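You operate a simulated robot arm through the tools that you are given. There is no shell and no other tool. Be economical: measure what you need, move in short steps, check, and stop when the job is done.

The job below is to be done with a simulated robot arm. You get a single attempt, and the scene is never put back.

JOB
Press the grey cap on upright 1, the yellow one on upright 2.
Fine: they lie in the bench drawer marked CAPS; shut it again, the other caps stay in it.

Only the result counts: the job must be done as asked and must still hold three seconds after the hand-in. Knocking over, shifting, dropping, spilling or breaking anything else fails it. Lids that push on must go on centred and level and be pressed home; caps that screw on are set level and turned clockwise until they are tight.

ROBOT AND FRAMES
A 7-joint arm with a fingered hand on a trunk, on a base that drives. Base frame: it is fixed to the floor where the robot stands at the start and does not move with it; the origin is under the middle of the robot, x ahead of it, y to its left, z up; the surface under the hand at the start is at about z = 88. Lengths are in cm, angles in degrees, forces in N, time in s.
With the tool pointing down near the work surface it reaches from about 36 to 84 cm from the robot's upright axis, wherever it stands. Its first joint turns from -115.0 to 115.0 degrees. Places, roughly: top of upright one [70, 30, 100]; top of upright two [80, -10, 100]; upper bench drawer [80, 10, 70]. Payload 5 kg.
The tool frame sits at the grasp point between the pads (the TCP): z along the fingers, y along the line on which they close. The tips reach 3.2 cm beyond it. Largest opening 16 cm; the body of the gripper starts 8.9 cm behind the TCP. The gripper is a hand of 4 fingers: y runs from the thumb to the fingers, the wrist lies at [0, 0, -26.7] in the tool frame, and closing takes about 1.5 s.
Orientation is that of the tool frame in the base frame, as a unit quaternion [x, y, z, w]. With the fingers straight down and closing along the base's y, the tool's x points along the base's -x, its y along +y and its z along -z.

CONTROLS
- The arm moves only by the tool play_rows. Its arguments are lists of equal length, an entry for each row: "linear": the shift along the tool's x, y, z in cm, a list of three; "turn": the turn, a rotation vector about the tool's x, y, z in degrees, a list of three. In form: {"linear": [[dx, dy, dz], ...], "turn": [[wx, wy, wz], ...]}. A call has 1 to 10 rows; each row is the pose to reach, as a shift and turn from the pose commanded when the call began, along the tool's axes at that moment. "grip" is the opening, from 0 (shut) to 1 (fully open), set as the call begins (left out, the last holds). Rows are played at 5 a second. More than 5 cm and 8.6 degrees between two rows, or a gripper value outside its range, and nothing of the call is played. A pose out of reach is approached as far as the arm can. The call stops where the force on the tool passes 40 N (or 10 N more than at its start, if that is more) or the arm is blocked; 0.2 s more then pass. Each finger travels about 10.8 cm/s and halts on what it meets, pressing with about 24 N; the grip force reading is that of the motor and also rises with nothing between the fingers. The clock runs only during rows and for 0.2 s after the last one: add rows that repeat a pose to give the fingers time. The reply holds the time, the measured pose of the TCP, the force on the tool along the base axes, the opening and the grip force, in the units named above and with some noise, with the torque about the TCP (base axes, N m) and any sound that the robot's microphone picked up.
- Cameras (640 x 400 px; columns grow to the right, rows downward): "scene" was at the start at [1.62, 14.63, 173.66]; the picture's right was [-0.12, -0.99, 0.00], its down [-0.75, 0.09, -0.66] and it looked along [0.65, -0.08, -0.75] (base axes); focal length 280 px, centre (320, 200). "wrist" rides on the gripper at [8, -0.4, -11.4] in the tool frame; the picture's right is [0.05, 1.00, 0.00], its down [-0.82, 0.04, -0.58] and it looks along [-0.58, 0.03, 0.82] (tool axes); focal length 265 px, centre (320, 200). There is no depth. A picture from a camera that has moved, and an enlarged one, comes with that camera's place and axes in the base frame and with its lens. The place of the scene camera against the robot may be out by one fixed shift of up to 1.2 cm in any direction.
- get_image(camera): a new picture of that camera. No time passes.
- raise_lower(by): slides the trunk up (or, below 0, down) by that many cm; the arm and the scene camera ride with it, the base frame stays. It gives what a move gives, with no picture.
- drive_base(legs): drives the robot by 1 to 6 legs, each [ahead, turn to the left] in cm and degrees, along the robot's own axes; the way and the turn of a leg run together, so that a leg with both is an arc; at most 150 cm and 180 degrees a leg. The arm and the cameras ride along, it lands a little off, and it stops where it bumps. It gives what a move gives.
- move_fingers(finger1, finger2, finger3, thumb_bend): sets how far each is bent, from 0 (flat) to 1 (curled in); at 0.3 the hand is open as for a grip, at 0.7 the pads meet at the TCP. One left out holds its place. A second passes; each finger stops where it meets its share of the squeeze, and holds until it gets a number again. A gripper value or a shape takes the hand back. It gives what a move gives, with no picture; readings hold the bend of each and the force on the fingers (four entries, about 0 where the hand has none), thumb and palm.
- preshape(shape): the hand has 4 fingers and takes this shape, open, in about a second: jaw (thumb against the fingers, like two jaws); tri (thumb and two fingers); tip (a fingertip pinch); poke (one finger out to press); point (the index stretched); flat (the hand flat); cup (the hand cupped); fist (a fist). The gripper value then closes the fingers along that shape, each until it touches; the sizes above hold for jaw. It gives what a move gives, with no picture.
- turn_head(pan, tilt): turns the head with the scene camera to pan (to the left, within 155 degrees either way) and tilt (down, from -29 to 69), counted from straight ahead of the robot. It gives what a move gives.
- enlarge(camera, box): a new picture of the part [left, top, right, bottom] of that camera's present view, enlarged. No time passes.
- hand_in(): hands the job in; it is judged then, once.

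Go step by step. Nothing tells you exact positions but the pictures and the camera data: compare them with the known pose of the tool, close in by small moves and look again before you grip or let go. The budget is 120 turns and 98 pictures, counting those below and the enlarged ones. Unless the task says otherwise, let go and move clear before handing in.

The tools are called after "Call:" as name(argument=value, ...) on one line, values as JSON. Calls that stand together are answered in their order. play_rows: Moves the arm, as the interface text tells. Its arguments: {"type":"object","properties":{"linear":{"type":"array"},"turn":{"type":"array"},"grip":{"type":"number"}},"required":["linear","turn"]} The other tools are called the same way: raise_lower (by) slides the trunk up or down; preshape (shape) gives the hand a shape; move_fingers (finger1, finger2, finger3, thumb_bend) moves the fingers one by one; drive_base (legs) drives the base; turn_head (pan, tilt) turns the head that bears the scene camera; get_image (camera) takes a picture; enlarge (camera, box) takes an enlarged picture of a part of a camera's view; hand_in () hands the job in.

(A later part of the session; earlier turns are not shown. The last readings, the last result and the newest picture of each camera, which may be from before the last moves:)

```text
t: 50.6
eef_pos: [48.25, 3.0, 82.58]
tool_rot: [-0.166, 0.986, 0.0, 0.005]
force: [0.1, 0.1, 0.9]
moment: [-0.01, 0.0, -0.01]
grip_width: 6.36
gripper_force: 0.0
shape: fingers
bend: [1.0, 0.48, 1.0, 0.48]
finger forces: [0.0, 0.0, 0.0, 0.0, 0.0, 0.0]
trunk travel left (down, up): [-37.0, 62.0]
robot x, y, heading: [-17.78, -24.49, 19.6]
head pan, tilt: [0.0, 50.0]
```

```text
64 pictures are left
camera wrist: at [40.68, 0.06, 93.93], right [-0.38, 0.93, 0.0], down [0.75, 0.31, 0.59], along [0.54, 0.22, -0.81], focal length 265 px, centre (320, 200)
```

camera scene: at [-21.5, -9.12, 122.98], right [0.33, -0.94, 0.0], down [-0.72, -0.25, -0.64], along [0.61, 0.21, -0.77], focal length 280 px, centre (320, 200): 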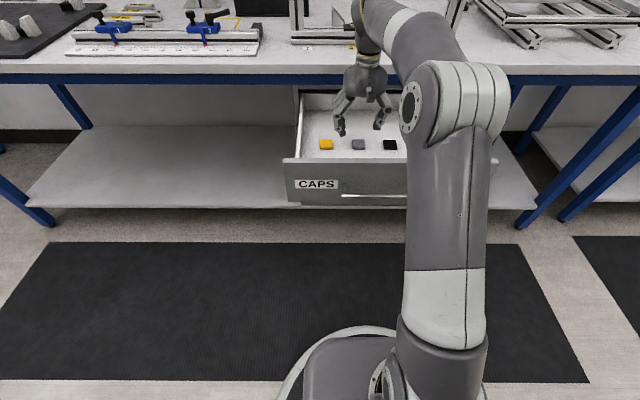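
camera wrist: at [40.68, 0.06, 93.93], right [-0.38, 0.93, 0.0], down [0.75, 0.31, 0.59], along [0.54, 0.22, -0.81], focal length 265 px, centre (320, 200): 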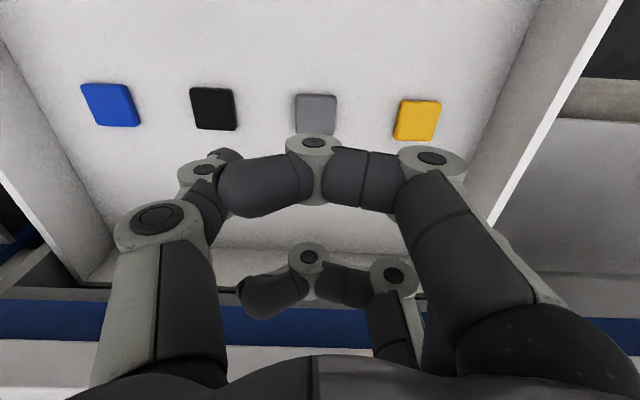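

The outer fingers curl up well above the fingertips, leaving a clean middle-finger/thumb pinch. I'll descend over the grey cap with a small lateral correction.

Call:
play_rows(linear=[[0, -0.4, 3], [0, -0.4, 6], [0, -0.4, 9], [0, -0.4, 11], [0, -0.4, 11.8]], turn=[[0, 0, 0], [0, 0, 0], [0, 0, 0], [0, 0, 0], [0, 0, 0]])

Call:
get_image(camera="wrist")

Call:
enlarge(camera="scene", box=[290, 60, 450, 160])

```text
t: 51.8
eef_pos: [48.72, 2.68, 70.93]
tool_rot: [-0.167, 0.986, 0.0, 0.007]
force: [-0.1, 0.5, 6.7]
moment: [-0.05, 0.0, 0.04]
grip_width: 6.36
gripper_force: 3.8
shape: fingers
bend: [1.0, 0.48, 1.0, 0.48]
finger forces: [0.0, 3.2, 0.0, 0.1, 3.4, 0.1]
trunk travel left (down, up): [-37.0, 62.0]
robot x, y, heading: [-17.73, -24.78, 19.4]
head pan, tilt: [0.0, 50.0]
```

```text
63 pictures are left
camera wrist: at [41.12, -0.31, 82.29], right [-0.38, 0.93, 0.0], down [0.75, 0.31, 0.59], along [0.55, 0.22, -0.81], focal length 265 px, centre (320, 200)
```

wrist: 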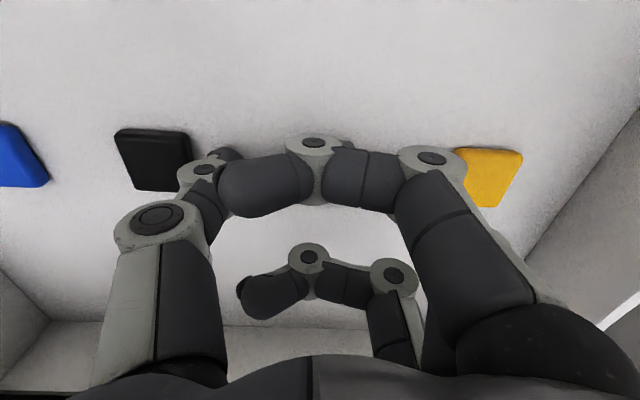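

```text
4.00 times, centred on (370, 110) of scene
camera zoom: at [-21.54, -9.13, 123.0], right [0.33, -0.94, 0.0], down [-0.72, -0.25, -0.64], along [0.61, 0.21, -0.77], focal length 1121 px, centre (120, 560)
```

zoom: 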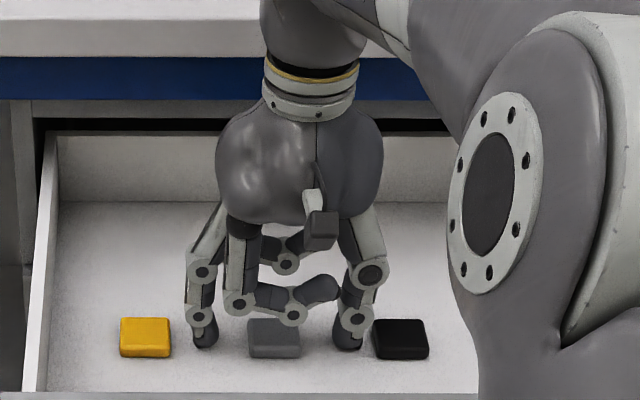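

The fingertips just touch the drawer floor, straddling the grey cap centrally. I'll lift 0.5 cm and pinch.

Call:
play_rows(linear=[[0, 0, -0.4]], turn=[[0, 0, 0]])

Call:
move_fingers(finger2=0.75, thumb_bend=0.75)

Call:
enlarge(camera="scene", box=[290, 60, 450, 160])

```text
t: 52.2
eef_pos: [48.71, 2.6, 71.13]
tool_rot: [-0.166, 0.986, 0.0, 0.005]
force: [-0.2, 0.3, 0.0]
moment: [0.0, -0.02, 0.03]
grip_width: 6.33
gripper_force: 0.0
shape: fingers
bend: [1.0, 0.48, 1.0, 0.48]
finger forces: [0.0, 0.0, 0.0, 0.1, 0.1, 0.0]
trunk travel left (down, up): [-37.0, 62.0]
robot x, y, heading: [-17.82, -24.12, 19.5]
head pan, tilt: [0.0, 50.0]
```

```text
t: 53.2
eef_pos: [48.68, 2.71, 71.58]
tool_rot: [-0.166, 0.986, 0.0, 0.007]
force: [3.3, -2.7, 12.8]
moment: [0.14, -0.02, -0.08]
grip_width: 5.04
gripper_force: 17.4
shape: fingers
bend: [1.0, 0.68, 1.0, 0.69]
finger forces: [0.1, 22.8, 0.1, 0.0, 13.1, 0.1]
trunk travel left (down, up): [-37.0, 62.0]
robot x, y, heading: [-17.79, -24.43, 19.4]
head pan, tilt: [0.0, 50.0]
```

```text
4.00 times, centred on (370, 110) of scene
camera zoom: at [-21.55, -9.17, 123.0], right [0.33, -0.94, 0.0], down [-0.72, -0.25, -0.64], along [0.61, 0.21, -0.77], focal length 1121 px, centre (120, 560)
```

zoom: 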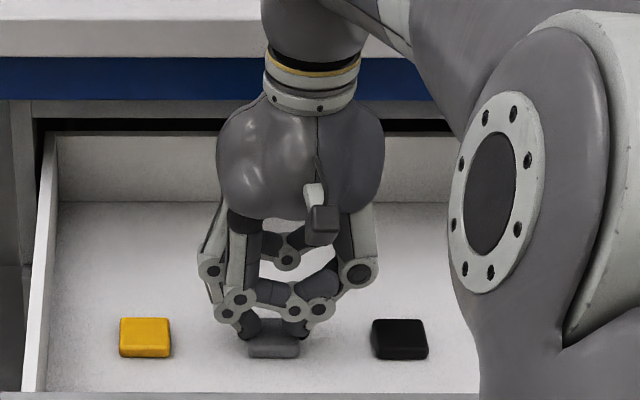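

The curling fingers landed on top of the cap instead of its sides. I'll open, rise, and use the parallel "jaw" motion, which moves the pads straight in.

Call:
move_fingers(finger2=0.48, thumb_bend=0.48)

Call:
play_rows(linear=[[0, 0, -4], [0, 0, -8], [0, 0, -11]], turn=[[0, 0, 0], [0, 0, 0], [0, 0, 0]])

Call:
preshape(shape="jaw")

Call:
play_rows(linear=[[0, 0, 0], [0, 0, 0], [0, 0, 0], [0, 0, 0], [0, 0, 0]], turn=[[0, 0, 0], [0, 0, 0], [0, 0, 0], [0, 0, 0], [0, 0, 0]], grip=0.4)

Call:
get_image(camera="wrist")

```text
t: 54.2
eef_pos: [48.65, 2.77, 71.18]
tool_rot: [-0.166, 0.986, 0.001, 0.005]
force: [0.2, -0.2, 0.4]
moment: [-0.02, 0.02, 0.01]
grip_width: 6.33
gripper_force: 0.0
shape: fingers
bend: [1.0, 0.48, 1.0, 0.48]
finger forces: [0.0, 0.0, 0.0, 0.1, 0.0, 0.1]
trunk travel left (down, up): [-37.0, 62.0]
robot x, y, heading: [-17.37, -24.34, 19.3]
head pan, tilt: [0.0, 50.0]
```

```text
t: 55.0
eef_pos: [48.58, 2.51, 82.19]
tool_rot: [-0.167, 0.986, 0.001, 0.005]
force: [0.5, 0.5, 0.0]
moment: [-0.05, 0.01, 0.01]
grip_width: 6.32
gripper_force: 0.1
shape: fingers
bend: [1.0, 0.48, 1.0, 0.48]
finger forces: [0.0, 0.0, 0.0, 0.1, 0.0, 0.1]
trunk travel left (down, up): [-37.0, 62.0]
robot x, y, heading: [-17.77, -24.71, 19.3]
head pan, tilt: [0.0, 50.0]
```

```text
t: 55.9
eef_pos: [48.68, 2.54, 82.11]
tool_rot: [-0.166, 0.986, 0.0, 0.006]
force: [-0.1, -0.5, -0.5]
moment: [0.0, 0.02, 0.0]
grip_width: 16.03
gripper_force: 0.1
shape: jaw
bend: [0.3, 0.3, 0.3, 0.3]
finger forces: [0.0, 0.0, 0.1, 0.0, 0.1, 0.1]
trunk travel left (down, up): [-37.0, 62.0]
robot x, y, heading: [-17.96, -24.81, 19.5]
head pan, tilt: [0.0, 50.0]
```

```text
t: 57.1
eef_pos: [48.54, 2.44, 82.13]
tool_rot: [-0.166, 0.986, 0.0, 0.005]
force: [-0.3, -0.1, 0.2]
moment: [0.0, 0.0, -0.01]
grip_width: 6.5
gripper_force: 0.0
shape: jaw
bend: [0.73, 0.73, 0.73, 0.7]
finger forces: [0.0, 0.0, 0.0, 0.1, 0.0, 0.0]
trunk travel left (down, up): [-37.0, 62.0]
robot x, y, heading: [-17.8, -24.54, 19.4]
head pan, tilt: [0.0, 50.0]
```

```text
60 pictures are left
camera wrist: at [40.97, -0.51, 93.5], right [-0.38, 0.93, 0.0], down [0.75, 0.31, 0.59], along [0.54, 0.22, -0.81], focal length 265 px, centre (320, 200)
```

wrist: 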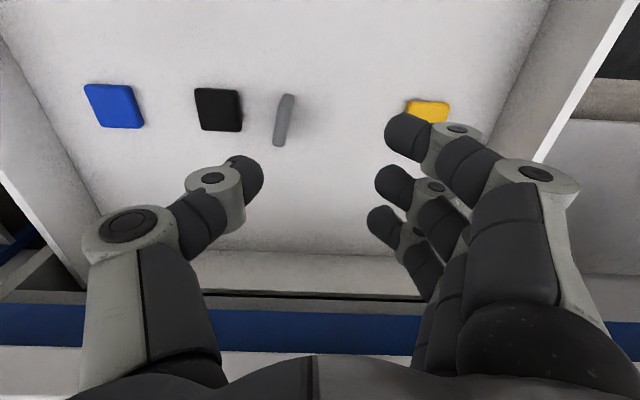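

The grey cap was tipped onto its edge when I opened. I'll look closely before doing anything else.

Call:
enlarge(camera="wrist", box=[180, 60, 340, 160])

Call:
enlarge(camera="scene", box=[310, 110, 430, 185])

```text
4.00 times, centred on (260, 110) of wrist
camera zoom: at [40.97, -0.51, 93.5], right [-0.38, 0.93, 0.0], down [0.75, 0.31, 0.59], along [0.54, 0.22, -0.81], focal length 1062 px, centre (560, 560)
```

zoom: 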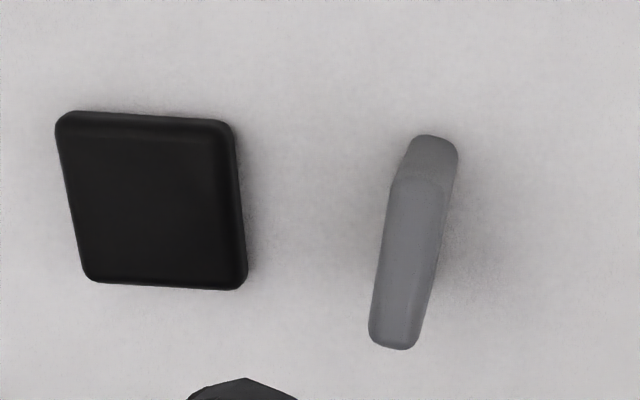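

```text
5.33 times, centred on (370, 148) of scene
camera zoom: at [-21.49, -9.12, 122.98], right [0.33, -0.94, 0.0], down [-0.72, -0.25, -0.64], along [0.61, 0.21, -0.77], focal length 1494 px, centre (53, 480)
```

zoom: 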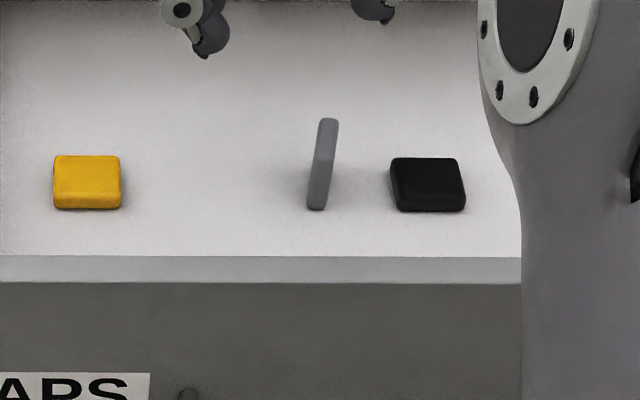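

The grey cap pivoted up about its right edge, so its underside should face left. I'll lower the open hand with the thumb on its right side and nudge it back flat toward the left.

Call:
play_rows(linear=[[-0.2, -0.5, 0], [-0.2, -1, 0], [-0.2, -1, 0], [-0.2, -1, 3], [-0.2, -1, 6], [-0.2, -1, 8]], turn=[[0, 0, 0], [0, 0, 0], [0, 0, 0], [0, 0, 0], [0, 0, 0], [0, 0, 0]], grip=0.6)

Call:
get_image(camera="wrist")

Call:
enlarge(camera="scene", box=[310, 110, 430, 185])

```text
t: 58.5
eef_pos: [49.19, 1.61, 74.12]
tool_rot: [-0.167, 0.986, 0.0, 0.007]
force: [0.3, 0.2, 0.1]
moment: [-0.02, -0.02, 0.02]
grip_width: 9.55
gripper_force: 0.0
shape: jaw
bend: [0.71, 0.71, 0.71, 0.69]
finger forces: [0.0, 0.0, 0.0, 0.0, 0.0, 0.0]
trunk travel left (down, up): [-37.0, 62.0]
robot x, y, heading: [-17.54, -24.28, 19.4]
head pan, tilt: [0.0, 50.0]
```

```text
57 pictures are left
camera wrist: at [41.58, -1.35, 85.52], right [-0.38, 0.93, 0.0], down [0.75, 0.31, 0.59], along [0.54, 0.22, -0.81], focal length 265 px, centre (320, 200)
```

wrist: 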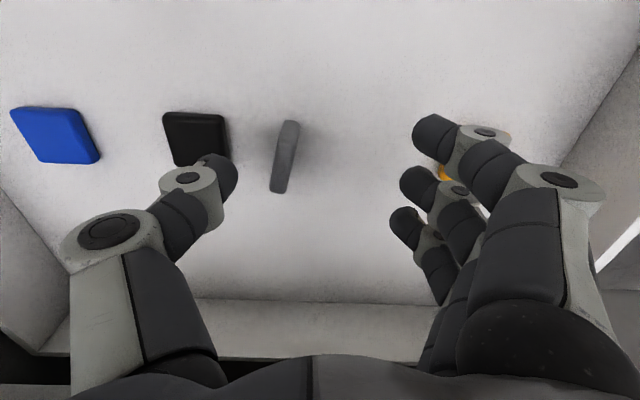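

```text
5.33 times, centred on (370, 148) of scene
camera zoom: at [-21.49, -9.12, 122.99], right [0.33, -0.94, 0.0], down [-0.72, -0.25, -0.64], along [0.61, 0.21, -0.77], focal length 1494 px, centre (53, 480)
```

zoom: 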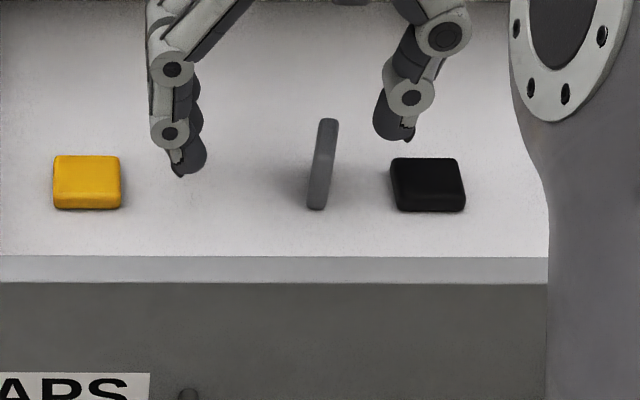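

Thumb is right of the cap and in line with it. I'll lower 1.7 cm and nudge slowly left.

Call:
play_rows(linear=[[0, 0, 1.0], [0, 0, 1.7], [0, 0.7, 1.7], [0, 1.4, 1.7], [0, 1.9, 1.7], [0, 2.3, 1.7], [0, 2.7, 1.7]], turn=[[0, 0, 0], [0, 0, 0], [0, 0, 0], [0, 0, 0], [0, 0, 0], [0, 0, 0], [0, 0, 0]])

Call:
get_image(camera="wrist")

Call:
enlarge(camera="scene", box=[310, 110, 430, 185])

```text
t: 60.1
eef_pos: [48.26, 4.28, 72.61]
tool_rot: [-0.166, 0.986, 0.0, 0.005]
force: [0.4, -0.2, -0.3]
moment: [-0.01, 0.0, 0.0]
grip_width: 9.53
gripper_force: 0.2
shape: jaw
bend: [0.71, 0.71, 0.71, 0.69]
finger forces: [0.0, 0.0, 0.0, 0.0, 0.1, 0.0]
trunk travel left (down, up): [-37.0, 62.0]
robot x, y, heading: [-17.61, -24.33, 19.3]
head pan, tilt: [0.0, 50.0]
```

```text
55 pictures are left
camera wrist: at [40.7, 1.21, 83.91], right [-0.38, 0.93, 0.0], down [0.75, 0.31, 0.59], along [0.54, 0.22, -0.81], focal length 265 px, centre (320, 200)
```

wrist: 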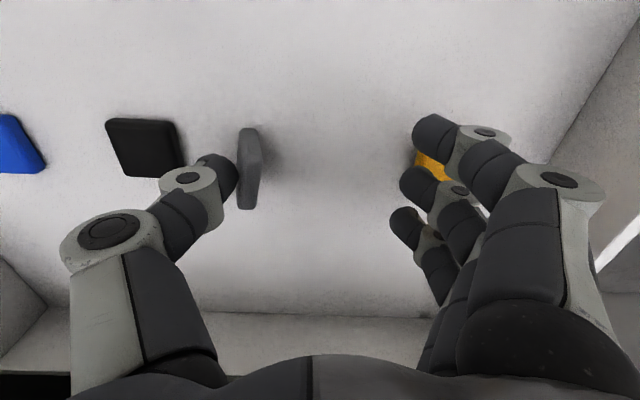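

```text
5.33 times, centred on (370, 148) of scene
camera zoom: at [-21.49, -9.12, 122.98], right [0.33, -0.94, 0.0], down [-0.72, -0.25, -0.64], along [0.61, 0.21, -0.77], focal length 1494 px, centre (53, 480)
```

zoom: 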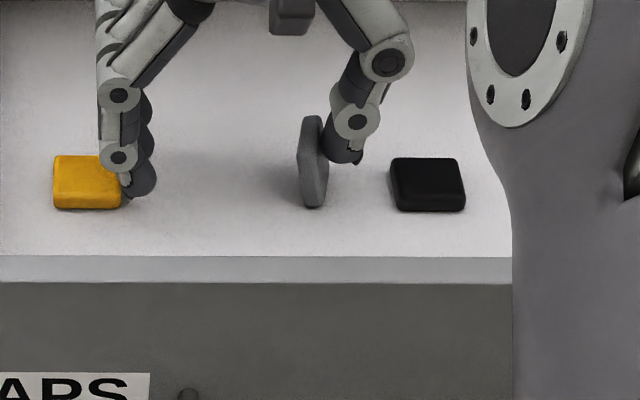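

It's starting to tip the right way. I'll continue gently.

Call:
play_rows(linear=[[0, 0.3, -0.1], [0, 0.6, -0.2], [0, 0.9, -0.3], [0, 1.2, -0.3], [0, 1.5, -0.3]], turn=[[0, 0, 0], [0, 0, 0], [0, 0, 0], [0, 0, 0], [0, 0, 0]])

Call:
enlarge(camera="scene", box=[310, 110, 430, 185])

```text
t: 61.3
eef_pos: [47.83, 5.58, 72.87]
tool_rot: [-0.166, 0.986, 0.0, 0.006]
force: [0.5, 0.2, -0.3]
moment: [-0.03, -0.02, -0.02]
grip_width: 9.52
gripper_force: 0.1
shape: jaw
bend: [0.71, 0.71, 0.71, 0.69]
finger forces: [0.0, 0.1, 0.0, 0.1, 0.0, 0.1]
trunk travel left (down, up): [-37.0, 62.0]
robot x, y, heading: [-17.61, -24.63, 19.4]
head pan, tilt: [0.0, 50.0]
```

```text
5.33 times, centred on (370, 148) of scene
camera zoom: at [-21.49, -9.12, 122.98], right [0.33, -0.94, 0.0], down [-0.72, -0.25, -0.64], along [0.61, 0.21, -0.77], focal length 1494 px, centre (53, 480)
```

zoom: 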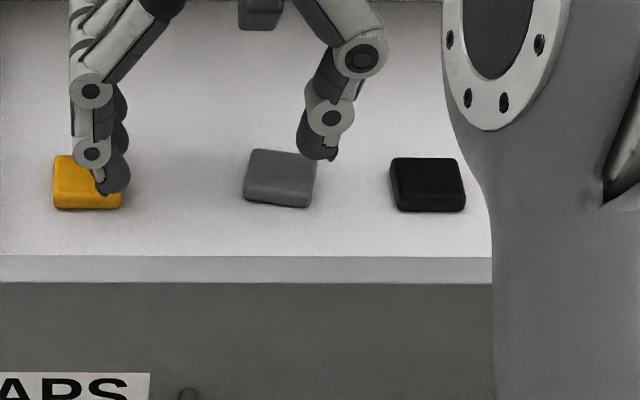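

The cap is flat again. I'll rise and look straight at it.

Call:
play_rows(linear=[[0, -0.7, -3], [0, -1.5, -6]], turn=[[0, 0, 0], [0, 0, 0]])

Call:
enlarge(camera="wrist", box=[160, 50, 400, 200])

```text
t: 61.9
eef_pos: [48.22, 4.12, 78.67]
tool_rot: [-0.167, 0.986, 0.0, 0.006]
force: [0.0, 0.4, 0.3]
moment: [0.01, 0.01, 0.03]
grip_width: 9.53
gripper_force: 0.0
shape: jaw
bend: [0.71, 0.71, 0.71, 0.69]
finger forces: [0.0, 0.1, 0.0, 0.0, 0.0, 0.0]
trunk travel left (down, up): [-37.0, 62.0]
robot x, y, heading: [-17.9, -24.23, 19.4]
head pan, tilt: [0.0, 50.0]
```

```text
2.67 times, centred on (280, 125) of wrist
camera zoom: at [40.55, 1.25, 90.08], right [-0.38, 0.93, 0.0], down [0.75, 0.31, 0.59], along [0.54, 0.22, -0.81], focal length 708 px, centre (427, 400)
```

zoom: 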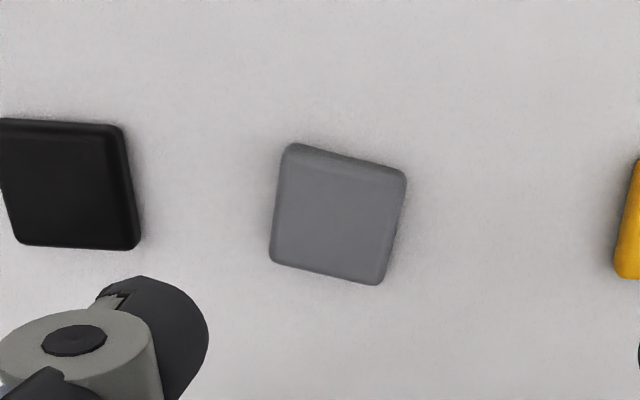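

It lies flat, turned about 10°, 0.85 cm ahead and 2.95 cm right of the tool axis. I'll align over it.

Call:
play_rows(linear=[[-0.4, -1.5, 0], [-0.85, -2.95, 0], [-0.85, -2.95, 0], [-0.85, -2.95, 0]], turn=[[0, 0, 5], [0, 0, 10], [0, 0, 10], [0, 0, 10]], grip=0.42)

Call:
get_image(camera="wrist")

```text
t: 62.9
eef_pos: [50.02, 1.67, 78.67]
tool_rot: [-0.079, 0.997, 0.0, 0.005]
force: [-0.2, -0.6, 0.2]
moment: [-0.01, 0.0, 0.03]
grip_width: 6.81
gripper_force: 0.1
shape: jaw
bend: [0.73, 0.73, 0.73, 0.7]
finger forces: [0.0, 0.1, 0.0, 0.1, 0.1, 0.1]
trunk travel left (down, up): [-37.0, 62.0]
robot x, y, heading: [-17.8, -24.44, 19.4]
head pan, tilt: [0.0, 50.0]
```

```text
51 pictures are left
camera wrist: at [41.96, 0.07, 90.08], right [-0.21, 0.98, 0.0], down [0.79, 0.17, 0.59], along [0.57, 0.12, -0.81], focal length 265 px, centre (320, 200)
```

wrist: 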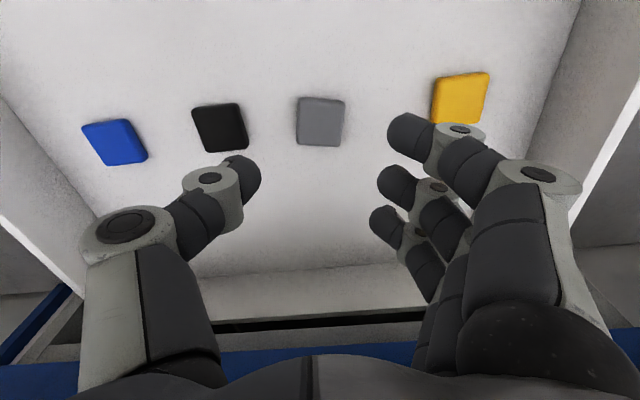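

Aligned with the cap. Descending to grip depth.

Call:
play_rows(linear=[[0.3, 0, 3], [0.3, 0, 6], [0.3, 0, 7], [0.3, 0, 7.6], [0.3, 0, 7.9]], turn=[[0, 0, 0], [0, 0, 0], [0, 0, 0], [0, 0, 0], [0, 0, 0]])

Call:
enlarge(camera="scene", box=[310, 100, 430, 175])

Call:
get_image(camera="wrist")

```text
t: 64.1
eef_pos: [49.75, 1.63, 70.84]
tool_rot: [-0.079, 0.997, 0.001, 0.005]
force: [0.4, 0.6, 0.0]
moment: [-0.01, 0.03, 0.01]
grip_width: 6.78
gripper_force: 0.1
shape: jaw
bend: [0.73, 0.73, 0.73, 0.7]
finger forces: [0.1, 0.0, 0.1, 0.1, 0.1, 0.0]
trunk travel left (down, up): [-37.0, 62.0]
robot x, y, heading: [-18.16, -24.4, 19.6]
head pan, tilt: [0.0, 50.0]
```

```text
5.33 times, centred on (370, 138) of scene
camera zoom: at [-21.49, -9.12, 122.98], right [0.33, -0.94, 0.0], down [-0.72, -0.25, -0.64], along [0.61, 0.21, -0.77], focal length 1494 px, centre (53, 533)
```

zoom: 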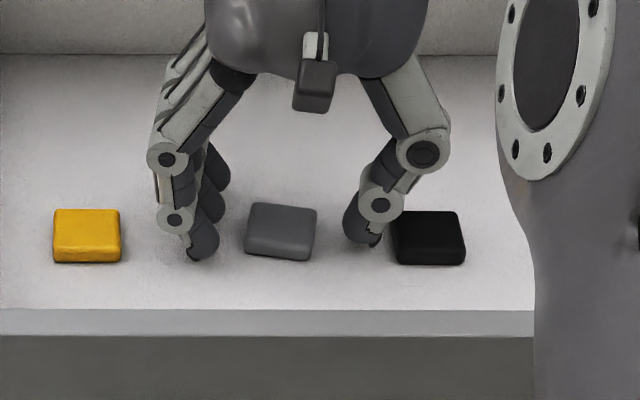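

```text
49 pictures are left
camera wrist: at [41.74, 0.0, 82.21], right [-0.21, 0.98, 0.0], down [0.79, 0.17, 0.59], along [0.57, 0.12, -0.81], focal length 265 px, centre (320, 200)
```

wrist: 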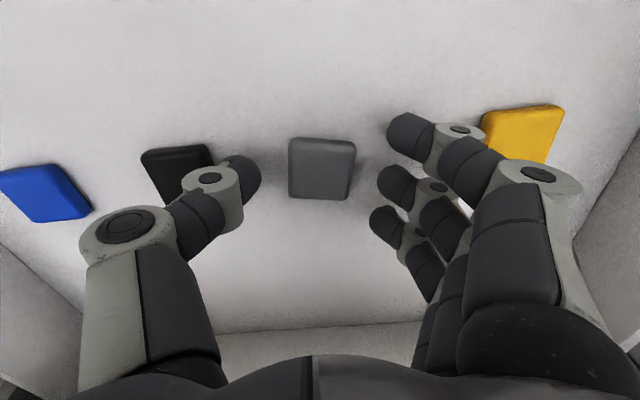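

No floor contact yet. I'll lower in fine steps.

Call:
play_rows(linear=[[0, 0, 0.2], [0, 0, 0.4], [0, 0, 0.6], [0, 0, 0.7]], turn=[[0, 0, 0], [0, 0, 0], [0, 0, 0], [0, 0, 0]])

```text
t: 65.1
eef_pos: [49.87, 1.76, 70.24]
tool_rot: [-0.079, 0.997, 0.001, 0.006]
force: [1.5, 0.1, 2.9]
moment: [0.15, 0.08, -0.05]
grip_width: 6.76
gripper_force: 0.0
shape: jaw
bend: [0.73, 0.73, 0.73, 0.7]
finger forces: [3.0, 0.3, 0.0, 0.0, 0.1, 0.0]
trunk travel left (down, up): [-37.0, 62.0]
robot x, y, heading: [-17.7, -24.13, 19.4]
head pan, tilt: [0.0, 50.0]
```

Floor contact at TCP z ≈ 70.2. I'll lift 0.2 cm and close.

Call:
play_rows(linear=[[0, 0, -0.2], [0, 0, -0.2], [0, 0, -0.2], [0, 0, -0.2], [0, 0, -0.2], [0, 0, -0.2], [0, 0, -0.2]], turn=[[0, 0, 0], [0, 0, 0], [0, 0, 0], [0, 0, 0], [0, 0, 0], [0, 0, 0], [0, 0, 0]], grip=0.1)

Call:
enlarge(camera="scene", box=[310, 100, 430, 175])

Call:
get_image(camera="wrist")

```text
t: 66.7
eef_pos: [49.85, 1.61, 70.48]
tool_rot: [-0.079, 0.997, 0.001, 0.006]
force: [0.9, -3.1, 6.0]
moment: [0.03, -0.02, -0.04]
grip_width: 1.55
gripper_force: 23.4
shape: jaw
bend: [0.68, 0.72, 0.68, 0.72]
finger forces: [0.0, 14.1, 0.1, 0.0, 17.7, 0.1]
trunk travel left (down, up): [-37.0, 62.0]
robot x, y, heading: [-17.65, -24.41, 19.6]
head pan, tilt: [0.0, 50.0]
```

```text
5.33 times, centred on (370, 138) of scene
camera zoom: at [-21.52, -9.16, 122.99], right [0.33, -0.94, 0.0], down [-0.72, -0.25, -0.64], along [0.61, 0.21, -0.77], focal length 1494 px, centre (53, 533)
```

zoom: 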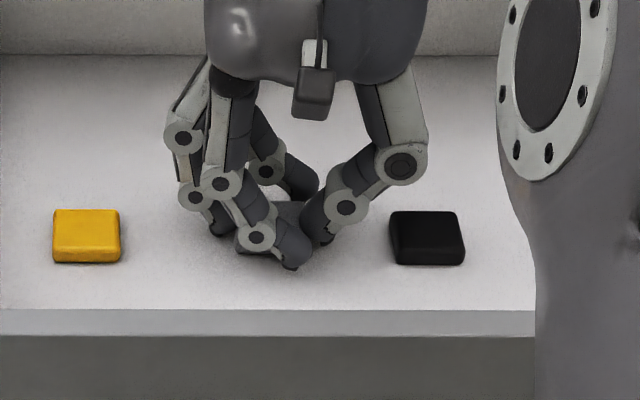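

```text
47 pictures are left
camera wrist: at [41.75, -0.03, 81.83], right [-0.21, 0.98, 0.0], down [0.79, 0.17, 0.59], along [0.57, 0.12, -0.81], focal length 265 px, centre (320, 200)
```

wrist: 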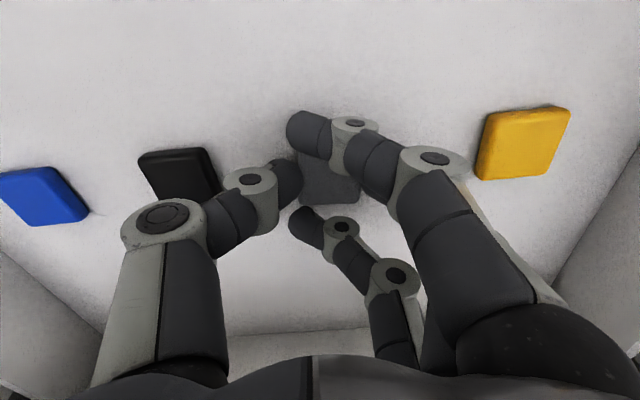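

The middle finger and thumb grip the cap's sides, and the outer fingers flank it. I'll lift gently and check.

Call:
play_rows(linear=[[0, 0, -0.5], [0, 0, -1], [0, 0, -2], [0, 0, -3], [0, 0, -4]], turn=[[0, 0, 0], [0, 0, 0], [0, 0, 0], [0, 0, 0], [0, 0, 0]])

Call:
enlarge(camera="scene", box=[310, 90, 430, 165])

```text
t: 67.9
eef_pos: [49.92, 1.7, 74.51]
tool_rot: [-0.08, 0.997, 0.001, 0.005]
force: [0.3, -0.5, -0.8]
moment: [0.05, 0.01, -0.03]
grip_width: 1.44
gripper_force: 24.5
shape: jaw
bend: [0.68, 0.71, 0.68, 0.72]
finger forces: [0.0, 11.8, 0.0, 0.0, 13.9, 0.0]
trunk travel left (down, up): [-37.0, 62.0]
robot x, y, heading: [-17.53, -24.38, 19.3]
head pan, tilt: [0.0, 50.0]
```

```text
5.33 times, centred on (370, 128) of scene
camera zoom: at [-21.48, -9.12, 122.98], right [0.33, -0.94, 0.0], down [-0.72, -0.25, -0.64], along [0.61, 0.21, -0.77], focal length 1494 px, centre (53, 587)
```

zoom: 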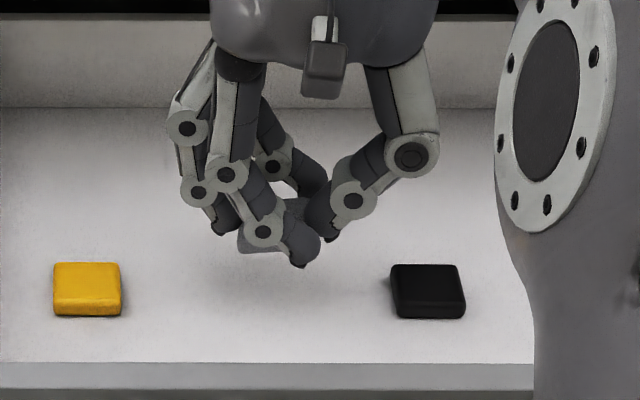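

The cap is held. I'll raise the trunk and drive forward so both uprights and the drawer are within reach.

Call:
raise_lower(by=37)

Call:
drive_base(legs=[[21.5, 0]])

Call:
get_image(camera="scene")

Call:
get_image(camera="wrist")

```text
t: 71.5
eef_pos: [49.98, 1.69, 111.42]
tool_rot: [-0.079, 0.997, 0.001, 0.006]
force: [0.6, -0.5, -0.3]
moment: [0.0, 0.02, 0.02]
grip_width: 1.45
gripper_force: 23.3
shape: jaw
bend: [0.68, 0.71, 0.68, 0.72]
finger forces: [0.0, 11.7, 0.0, 0.1, 13.8, 0.0]
trunk travel left (down, up): [-74.0, 25.0]
robot x, y, heading: [-17.68, -24.54, 19.4]
head pan, tilt: [0.0, 50.0]
```

```text
t: 73.1
eef_pos: [69.96, 8.63, 111.32]
tool_rot: [-0.077, 0.997, 0.0, 0.006]
force: [-0.3, 0.5, -0.5]
moment: [-0.02, 0.02, 0.01]
grip_width: 1.44
gripper_force: 24.4
shape: jaw
bend: [0.68, 0.71, 0.68, 0.72]
finger forces: [0.1, 11.7, 0.2, 0.0, 13.8, 0.0]
trunk travel left (down, up): [-74.0, 25.0]
robot x, y, heading: [2.38, -17.49, 18.9]
head pan, tilt: [0.0, 50.0]
```

```text
45 pictures are left
camera scene: at [-1.42, -2.08, 159.98], right [0.33, -0.94, 0.0], down [-0.72, -0.25, -0.64], along [0.61, 0.21, -0.77], focal length 280 px, centre (320, 200)
```

scene: 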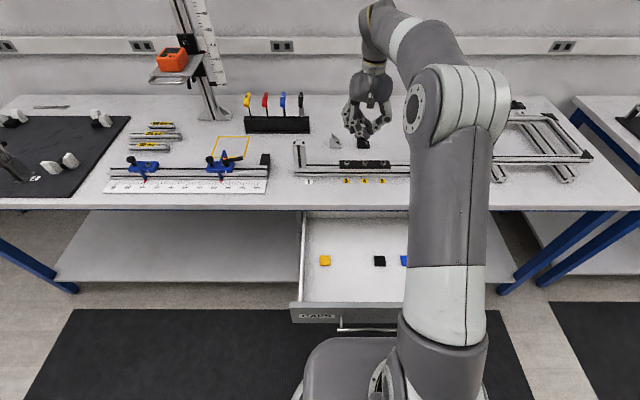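

```text
44 pictures are left
camera wrist: at [61.9, 6.94, 122.69], right [-0.21, 0.98, 0.0], down [0.79, 0.17, 0.59], along [0.57, 0.12, -0.81], focal length 265 px, centre (320, 200)
```

wrist: 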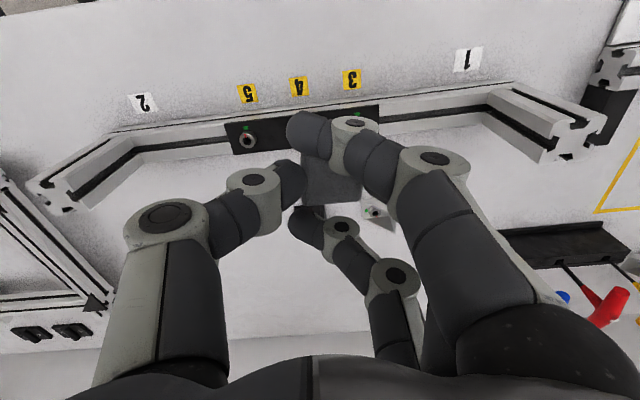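

Both upright tops are visible: upright 1 at about (66.5, 31) and upright 2 at about (83, -17), with the frame at about 19°. I'll move above upright 1 while rotating back to its orientation.

Call:
play_rows(linear=[[0, 4, 0], [0, 8, 0], [0, 12, 0], [0, 16, 0], [0, 19, 0]], turn=[[0, 0, -2], [0, 0, -4], [0, 0, -6], [0, 0, -8], [0, 0, -10]])

Call:
get_image(camera="wrist")

Call:
enlarge(camera="scene", box=[250, 60, 410, 160])

```text
t: 74.3
eef_pos: [67.02, 27.14, 111.48]
tool_rot: [-0.165, 0.986, 0.0, 0.005]
force: [-0.4, 0.8, -0.1]
moment: [-0.01, 0.01, -0.03]
grip_width: 1.44
gripper_force: 24.3
shape: jaw
bend: [0.68, 0.71, 0.68, 0.72]
finger forces: [0.0, 11.5, 0.1, 0.0, 13.9, 0.0]
trunk travel left (down, up): [-74.0, 25.0]
robot x, y, heading: [2.03, -17.49, 18.9]
head pan, tilt: [0.0, 50.0]
```

```text
43 pictures are left
camera wrist: at [59.39, 24.35, 122.78], right [-0.37, 0.93, 0.0], down [0.75, 0.3, 0.59], along [0.54, 0.22, -0.81], focal length 265 px, centre (320, 200)
```

wrist: 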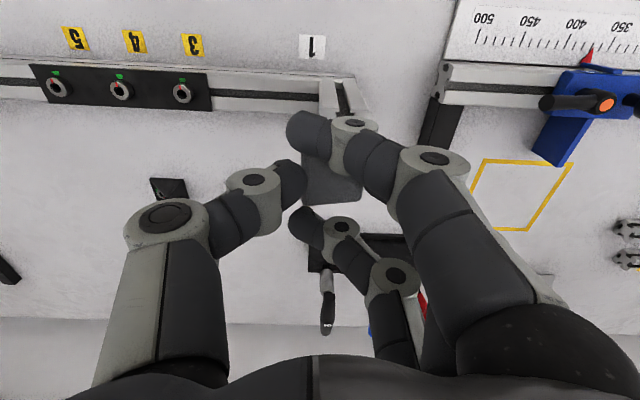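

```text
4.00 times, centred on (330, 110) of scene
camera zoom: at [-1.53, -2.02, 159.97], right [0.33, -0.94, 0.0], down [-0.72, -0.25, -0.64], along [0.61, 0.21, -0.77], focal length 1121 px, centre (280, 560)
```

zoom: 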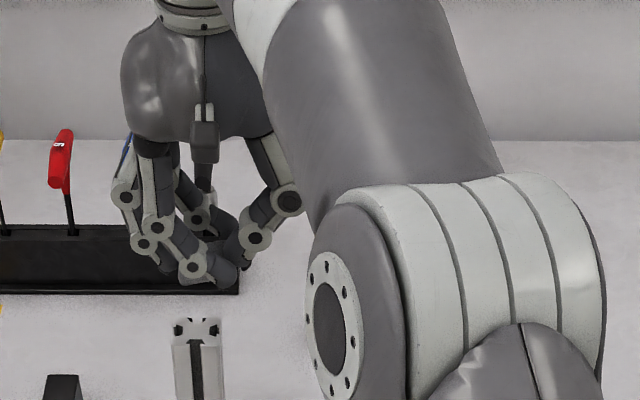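

I need a clear view of upright 1's top past the fingers, so I'll raise and shift slightly forward.

Call:
play_rows(linear=[[-1, 1.5, -4], [-2.5, 3, -8]], turn=[[0, 0, 0], [0, 0, 0]])

Call:
enlarge(camera="wrist", box=[240, 20, 480, 170])

```text
t: 74.9
eef_pos: [65.63, 28.66, 116.57]
tool_rot: [-0.165, 0.986, 0.001, 0.006]
force: [0.4, -0.4, 0.4]
moment: [0.03, 0.05, -0.03]
grip_width: 1.42
gripper_force: 24.0
shape: jaw
bend: [0.68, 0.71, 0.68, 0.72]
finger forces: [0.0, 11.5, 0.2, 0.0, 13.9, 0.1]
out of reach, approached as far as the arm can: row 1, 2
trunk travel left (down, up): [-74.0, 25.0]
robot x, y, heading: [2.34, -17.23, 19.3]
head pan, tilt: [0.0, 50.0]
```

```text
2.67 times, centred on (360, 95) of wrist
camera zoom: at [57.89, 25.68, 127.95], right [-0.37, 0.93, 0.0], down [0.75, 0.3, 0.59], along [0.54, 0.22, -0.81], focal length 708 px, centre (213, 480)
```

zoom: 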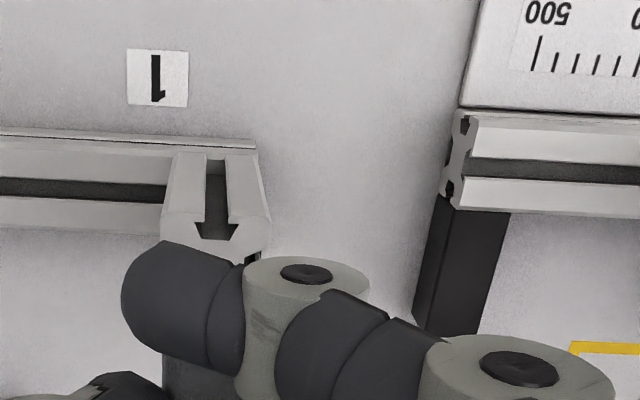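

Upright 1's top centre computes to about (67.1, 29.4). The arm is near its reach at this trunk height, so I'll raise the trunk, lower the arm relative to it, and check how the cap sits in the hand.

Call:
raise_lower(by=20)

Call:
play_rows(linear=[[0, 0, 4], [0, 0, 8], [0, 0, 12], [0, 0, 16], [0, 0, 20]], turn=[[0, 0, 0], [0, 0, 0], [0, 0, 0], [0, 0, 0], [0, 0, 0]])

Call:
enlarge(camera="wrist", box=[230, 80, 470, 230])

Call:
enlarge(camera="scene", box=[230, 80, 390, 180])

```text
t: 77.1
eef_pos: [65.39, 28.94, 136.55]
tool_rot: [-0.165, 0.986, 0.001, 0.006]
force: [-0.6, -0.6, 0.2]
moment: [-0.02, 0.01, 0.0]
grip_width: 1.47
gripper_force: 24.4
shape: jaw
bend: [0.68, 0.71, 0.68, 0.72]
finger forces: [0.0, 11.4, 0.3, 0.1, 13.8, 0.0]
trunk travel left (down, up): [-94.0, 5.0]
robot x, y, heading: [2.06, -17.5, 19.0]
head pan, tilt: [0.0, 50.0]
```

```text
t: 78.3
eef_pos: [69.51, 32.03, 116.95]
tool_rot: [-0.164, 0.986, 0.0, 0.005]
force: [-0.1, 0.8, 0.0]
moment: [-0.02, 0.03, -0.02]
grip_width: 1.44
gripper_force: 24.1
shape: jaw
bend: [0.68, 0.71, 0.68, 0.72]
finger forces: [0.0, 11.0, 0.2, 0.0, 13.5, 0.1]
out of reach, approached as far as the arm can: row 1, 2, 3, 4, 5
trunk travel left (down, up): [-94.0, 5.0]
robot x, y, heading: [2.05, -17.75, 19.3]
head pan, tilt: [0.0, 50.0]
```

```text
2.67 times, centred on (350, 155) of wrist
camera zoom: at [61.9, 28.98, 128.36], right [-0.37, 0.93, 0.0], down [0.75, 0.3, 0.59], along [0.54, 0.22, -0.81], focal length 708 px, centre (240, 320)
```

zoom: 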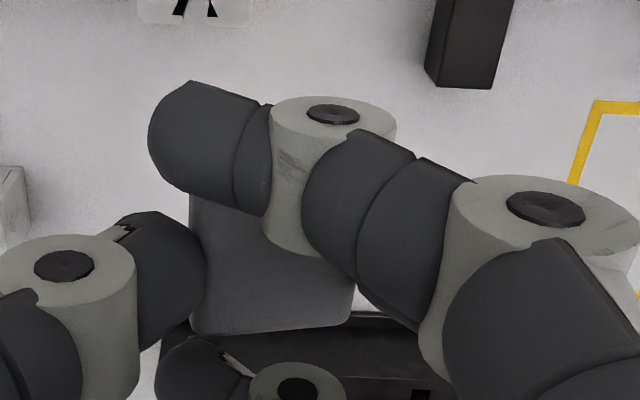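

```text
4.00 times, centred on (310, 130) of scene
camera zoom: at [-1.43, -1.97, 179.98], right [0.33, -0.94, 0.0], down [-0.72, -0.25, -0.64], along [0.61, 0.21, -0.77], focal length 1121 px, centre (360, 480)
```

zoom: 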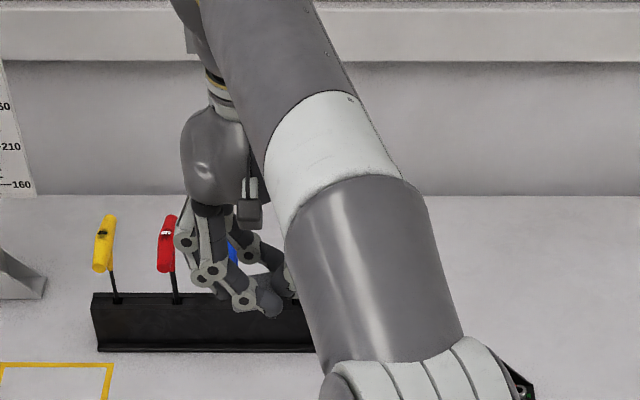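

The far edge of the cap looks slanted in the wrist view, so the cap may be rolled in the grip. I'll take a tight zoom from the head camera.

Call:
enlarge(camera="scene", box=[266, 124, 314, 164])

```text
10.00 times, centred on (290, 144) of scene
camera zoom: at [-1.43, -1.97, 179.98], right [0.33, -0.94, 0.0], down [-0.72, -0.25, -0.64], along [0.61, 0.21, -0.77], focal length 2802 px, centre (620, 760)
```

zoom: 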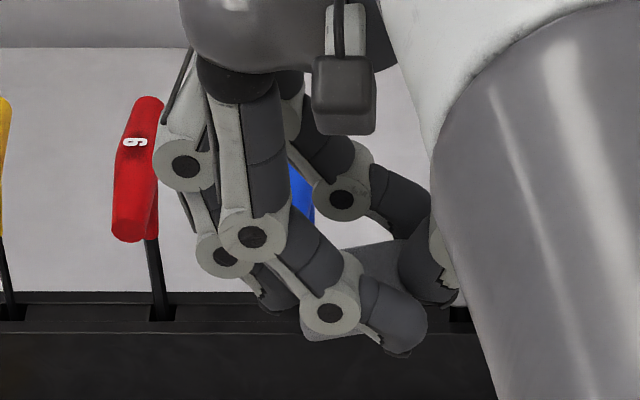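

Confirmed: the cap is rolled about 12° with its left side low. I'll counter-roll the tool while moving over upright 1, staying above it.

Call:
play_rows(linear=[[1, -1, 2], [2, -2, 4], [3, -3, 6], [3, -3, 6]], turn=[[-4, 0, 0], [-8, 0, 0], [-12, 0, 0], [-12, 0, 0]])

Call:
enlarge(camera="scene", box=[262, 130, 326, 170])

Call:
enlarge(camera="wrist", box=[230, 80, 470, 230])

```text
t: 79.3
eef_pos: [72.42, 31.43, 111.64]
tool_rot: [-0.166, 0.981, 0.104, -0.012]
force: [0.6, 0.6, 0.2]
moment: [-0.02, -0.02, 0.0]
grip_width: 0.74
gripper_force: 24.2
shape: jaw
bend: [0.68, 0.75, 0.68, 0.74]
finger forces: [0.0, 0.0, 0.0, 0.1, 0.0, 0.1]
out of reach, approached as far as the arm can: row 1, 2, 3, 4
trunk travel left (down, up): [-94.0, 5.0]
robot x, y, heading: [1.82, -17.33, 19.1]
head pan, tilt: [0.0, 50.0]
```

```text
10.00 times, centred on (294, 150) of scene
camera zoom: at [-1.58, -2.09, 179.98], right [0.33, -0.94, 0.0], down [-0.72, -0.25, -0.64], along [0.61, 0.21, -0.77], focal length 2802 px, centre (580, 700)
```

zoom: 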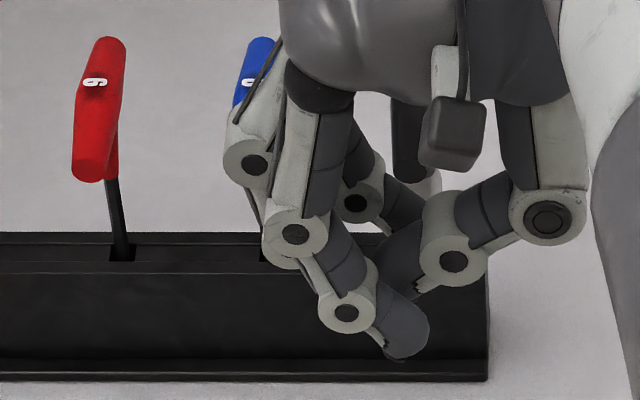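

```text
2.67 times, centred on (350, 155) of wrist
camera zoom: at [65.52, 26.1, 122.68], right [-0.37, 0.91, 0.21], down [0.79, 0.19, 0.58], along [0.49, 0.38, -0.79], focal length 708 px, centre (240, 320)
```

zoom: 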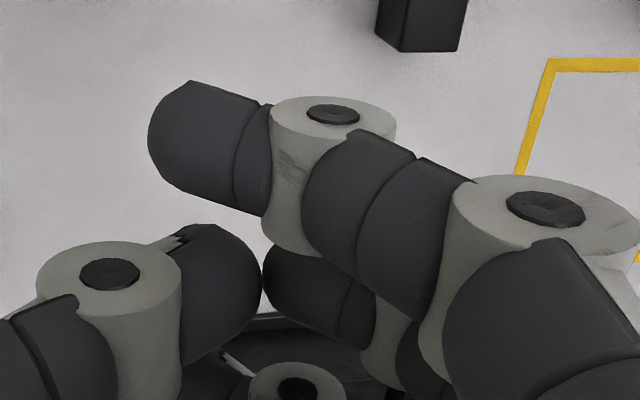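

The grip force dropped to zero, so the cap slipped out during that move. I need to find where it landed.

Call:
get_image(camera="scene")

Call:
get_image(camera="wrist")

```text
35 pictures are left
camera scene: at [-1.58, -2.09, 179.98], right [0.33, -0.94, 0.0], down [-0.72, -0.25, -0.64], along [0.61, 0.21, -0.77], focal length 280 px, centre (320, 200)
```

scene: 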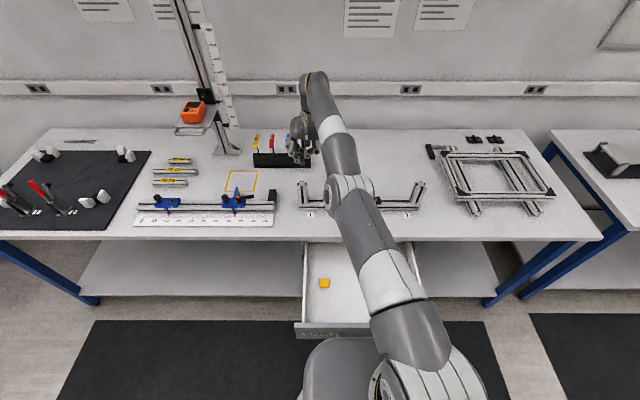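

```text
34 pictures are left
camera wrist: at [65.52, 26.1, 122.68], right [-0.37, 0.91, 0.21], down [0.79, 0.19, 0.58], along [0.49, 0.38, -0.79], focal length 265 px, centre (320, 200)
```

wrist: 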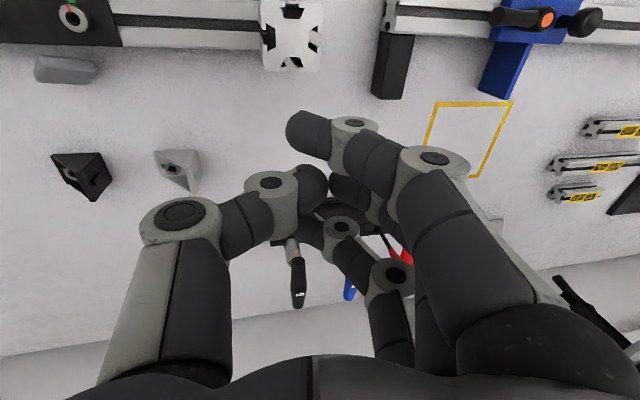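

The grey cap fell onto the bench behind the frame rail, near (77.6, 10.7). It seems nothing else was disturbed. I'll open the hand, undo the roll and retract before driving a bit closer.

Call:
play_rows(linear=[[4, -1, -1], [8, -4, -2], [11, -8, -2], [12, -12, -2], [12, -14, -2]], turn=[[4, 0, 0], [8, 0, 0], [12, 0, 0], [12, 0, 0], [12, 0, 0]], grip=0.45)

Call:
drive_base(legs=[[8, 0]])

Call:
get_image(camera="wrist")

```text
refused: row 2 steps farther than a row can; nothing moved
```

```text
t: 80.3
eef_pos: [80.05, 34.05, 111.64]
tool_rot: [-0.165, 0.981, 0.104, -0.013]
force: [-0.1, 0.8, -0.7]
moment: [0.03, 0.05, 0.0]
grip_width: 0.72
gripper_force: 24.1
shape: jaw
bend: [0.68, 0.75, 0.68, 0.74]
finger forces: [0.0, 0.0, 0.0, 0.0, 0.0, 0.0]
trunk travel left (down, up): [-94.0, 5.0]
robot x, y, heading: [9.88, -15.02, 18.9]
head pan, tilt: [0.0, 50.0]
```

```text
33 pictures are left
camera wrist: at [73.19, 28.82, 122.57], right [-0.37, 0.91, 0.21], down [0.79, 0.19, 0.58], along [0.49, 0.38, -0.79], focal length 265 px, centre (320, 200)
```

wrist: 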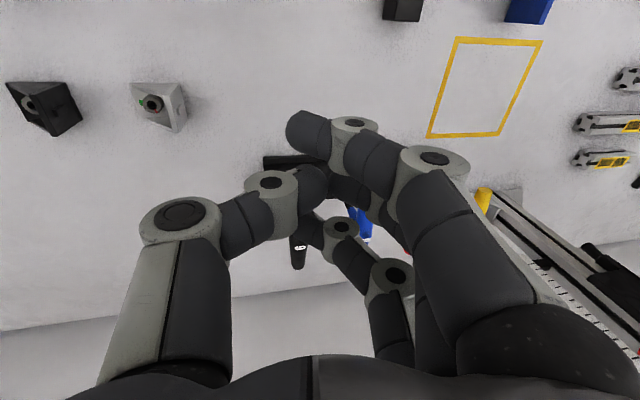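

The base moved with no contact. Now I'll retract the hand up and back in legal steps.

Call:
play_rows(linear=[[1, 0, -3], [4, -1, -4], [7, -3, -4], [8, -6, -4], [8, -9, -4], [8, -12, -4], [8, -15, -4]], turn=[[3, 0, 0], [6, 0, 0], [9, 0, 0], [12, 0, 0], [12, 0, 0], [12, 0, 0], [12, 0, 0]], grip=0.45)

Call:
get_image(camera="wrist")

```text
t: 81.9
eef_pos: [85.76, 20.92, 113.04]
tool_rot: [-0.166, 0.986, 0.0, 0.003]
force: [-0.6, -0.9, 0.4]
moment: [0.03, 0.04, 0.0]
grip_width: 7.18
gripper_force: 0.1
shape: jaw
bend: [0.73, 0.73, 0.73, 0.7]
finger forces: [0.0, 0.0, 0.0, 0.0, 0.0, 0.0]
out of reach, approached as far as the arm can: row 1, 2, 3, 4, 5, 6, 7
trunk travel left (down, up): [-94.0, 5.0]
robot x, y, heading: [9.52, -14.92, 19.2]
head pan, tilt: [0.0, 50.0]
```

```text
32 pictures are left
camera wrist: at [78.15, 18.01, 124.5], right [-0.38, 0.93, 0.0], down [0.75, 0.31, 0.58], along [0.54, 0.22, -0.81], focal length 265 px, centre (320, 200)
```

wrist: 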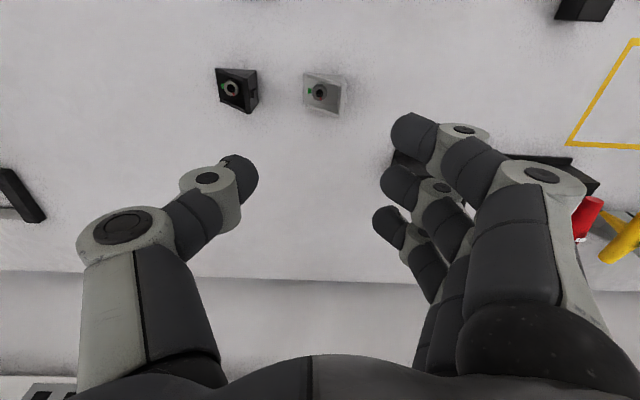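

The commanded pose was still out beyond reach, so I'll bring it back toward the robot.

Call:
play_rows(linear=[[4, 0, 0], [8, -1, 0], [12, -2, 0], [14, -3, 0]], turn=[[0, 0, 0], [0, 0, 0], [0, 0, 0], [0, 0, 0]])

Call:
get_image(camera="wrist")

```text
t: 82.9
eef_pos: [85.65, 21.08, 113.6]
tool_rot: [-0.166, 0.986, 0.0, 0.003]
force: [0.4, -1.4, 0.5]
moment: [-0.02, 0.01, -0.01]
grip_width: 7.13
gripper_force: 0.1
shape: jaw
bend: [0.73, 0.73, 0.73, 0.7]
finger forces: [0.1, 0.1, 0.1, 0.1, 0.0, 0.0]
out of reach, approached as far as the arm can: row 1, 2, 3, 4
trunk travel left (down, up): [-94.0, 5.0]
robot x, y, heading: [9.4, -14.63, 19.2]
head pan, tilt: [0.0, 50.0]
```

```text
31 pictures are left
camera wrist: at [78.12, 18.06, 124.9], right [-0.38, 0.93, 0.0], down [0.75, 0.31, 0.58], along [0.54, 0.22, -0.81], focal length 265 px, centre (320, 200)
```

wrist: 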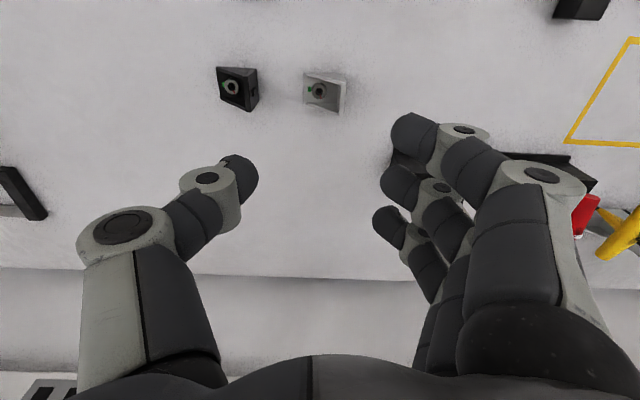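

Call:
play_rows(linear=[[4.5, 0, 0], [9, 0, 0], [13.5, 0, 0], [18, 0, 0]], turn=[[0, 0, 0], [0, 0, 0], [0, 0, 0], [0, 0, 0]])

```text
t: 83.9
eef_pos: [85.42, 21.48, 114.37]
tool_rot: [-0.165, 0.986, 0.0, 0.003]
force: [0.1, -0.1, 0.4]
moment: [0.02, -0.03, 0.02]
grip_width: 7.14
gripper_force: 0.0
shape: jaw
bend: [0.73, 0.73, 0.73, 0.7]
finger forces: [0.0, 0.1, 0.0, 0.0, 0.0, 0.0]
out of reach, approached as far as the arm can: row 1, 2, 3, 4
trunk travel left (down, up): [-94.0, 5.0]
robot x, y, heading: [9.83, -14.96, 19.4]
head pan, tilt: [0.0, 50.0]
```

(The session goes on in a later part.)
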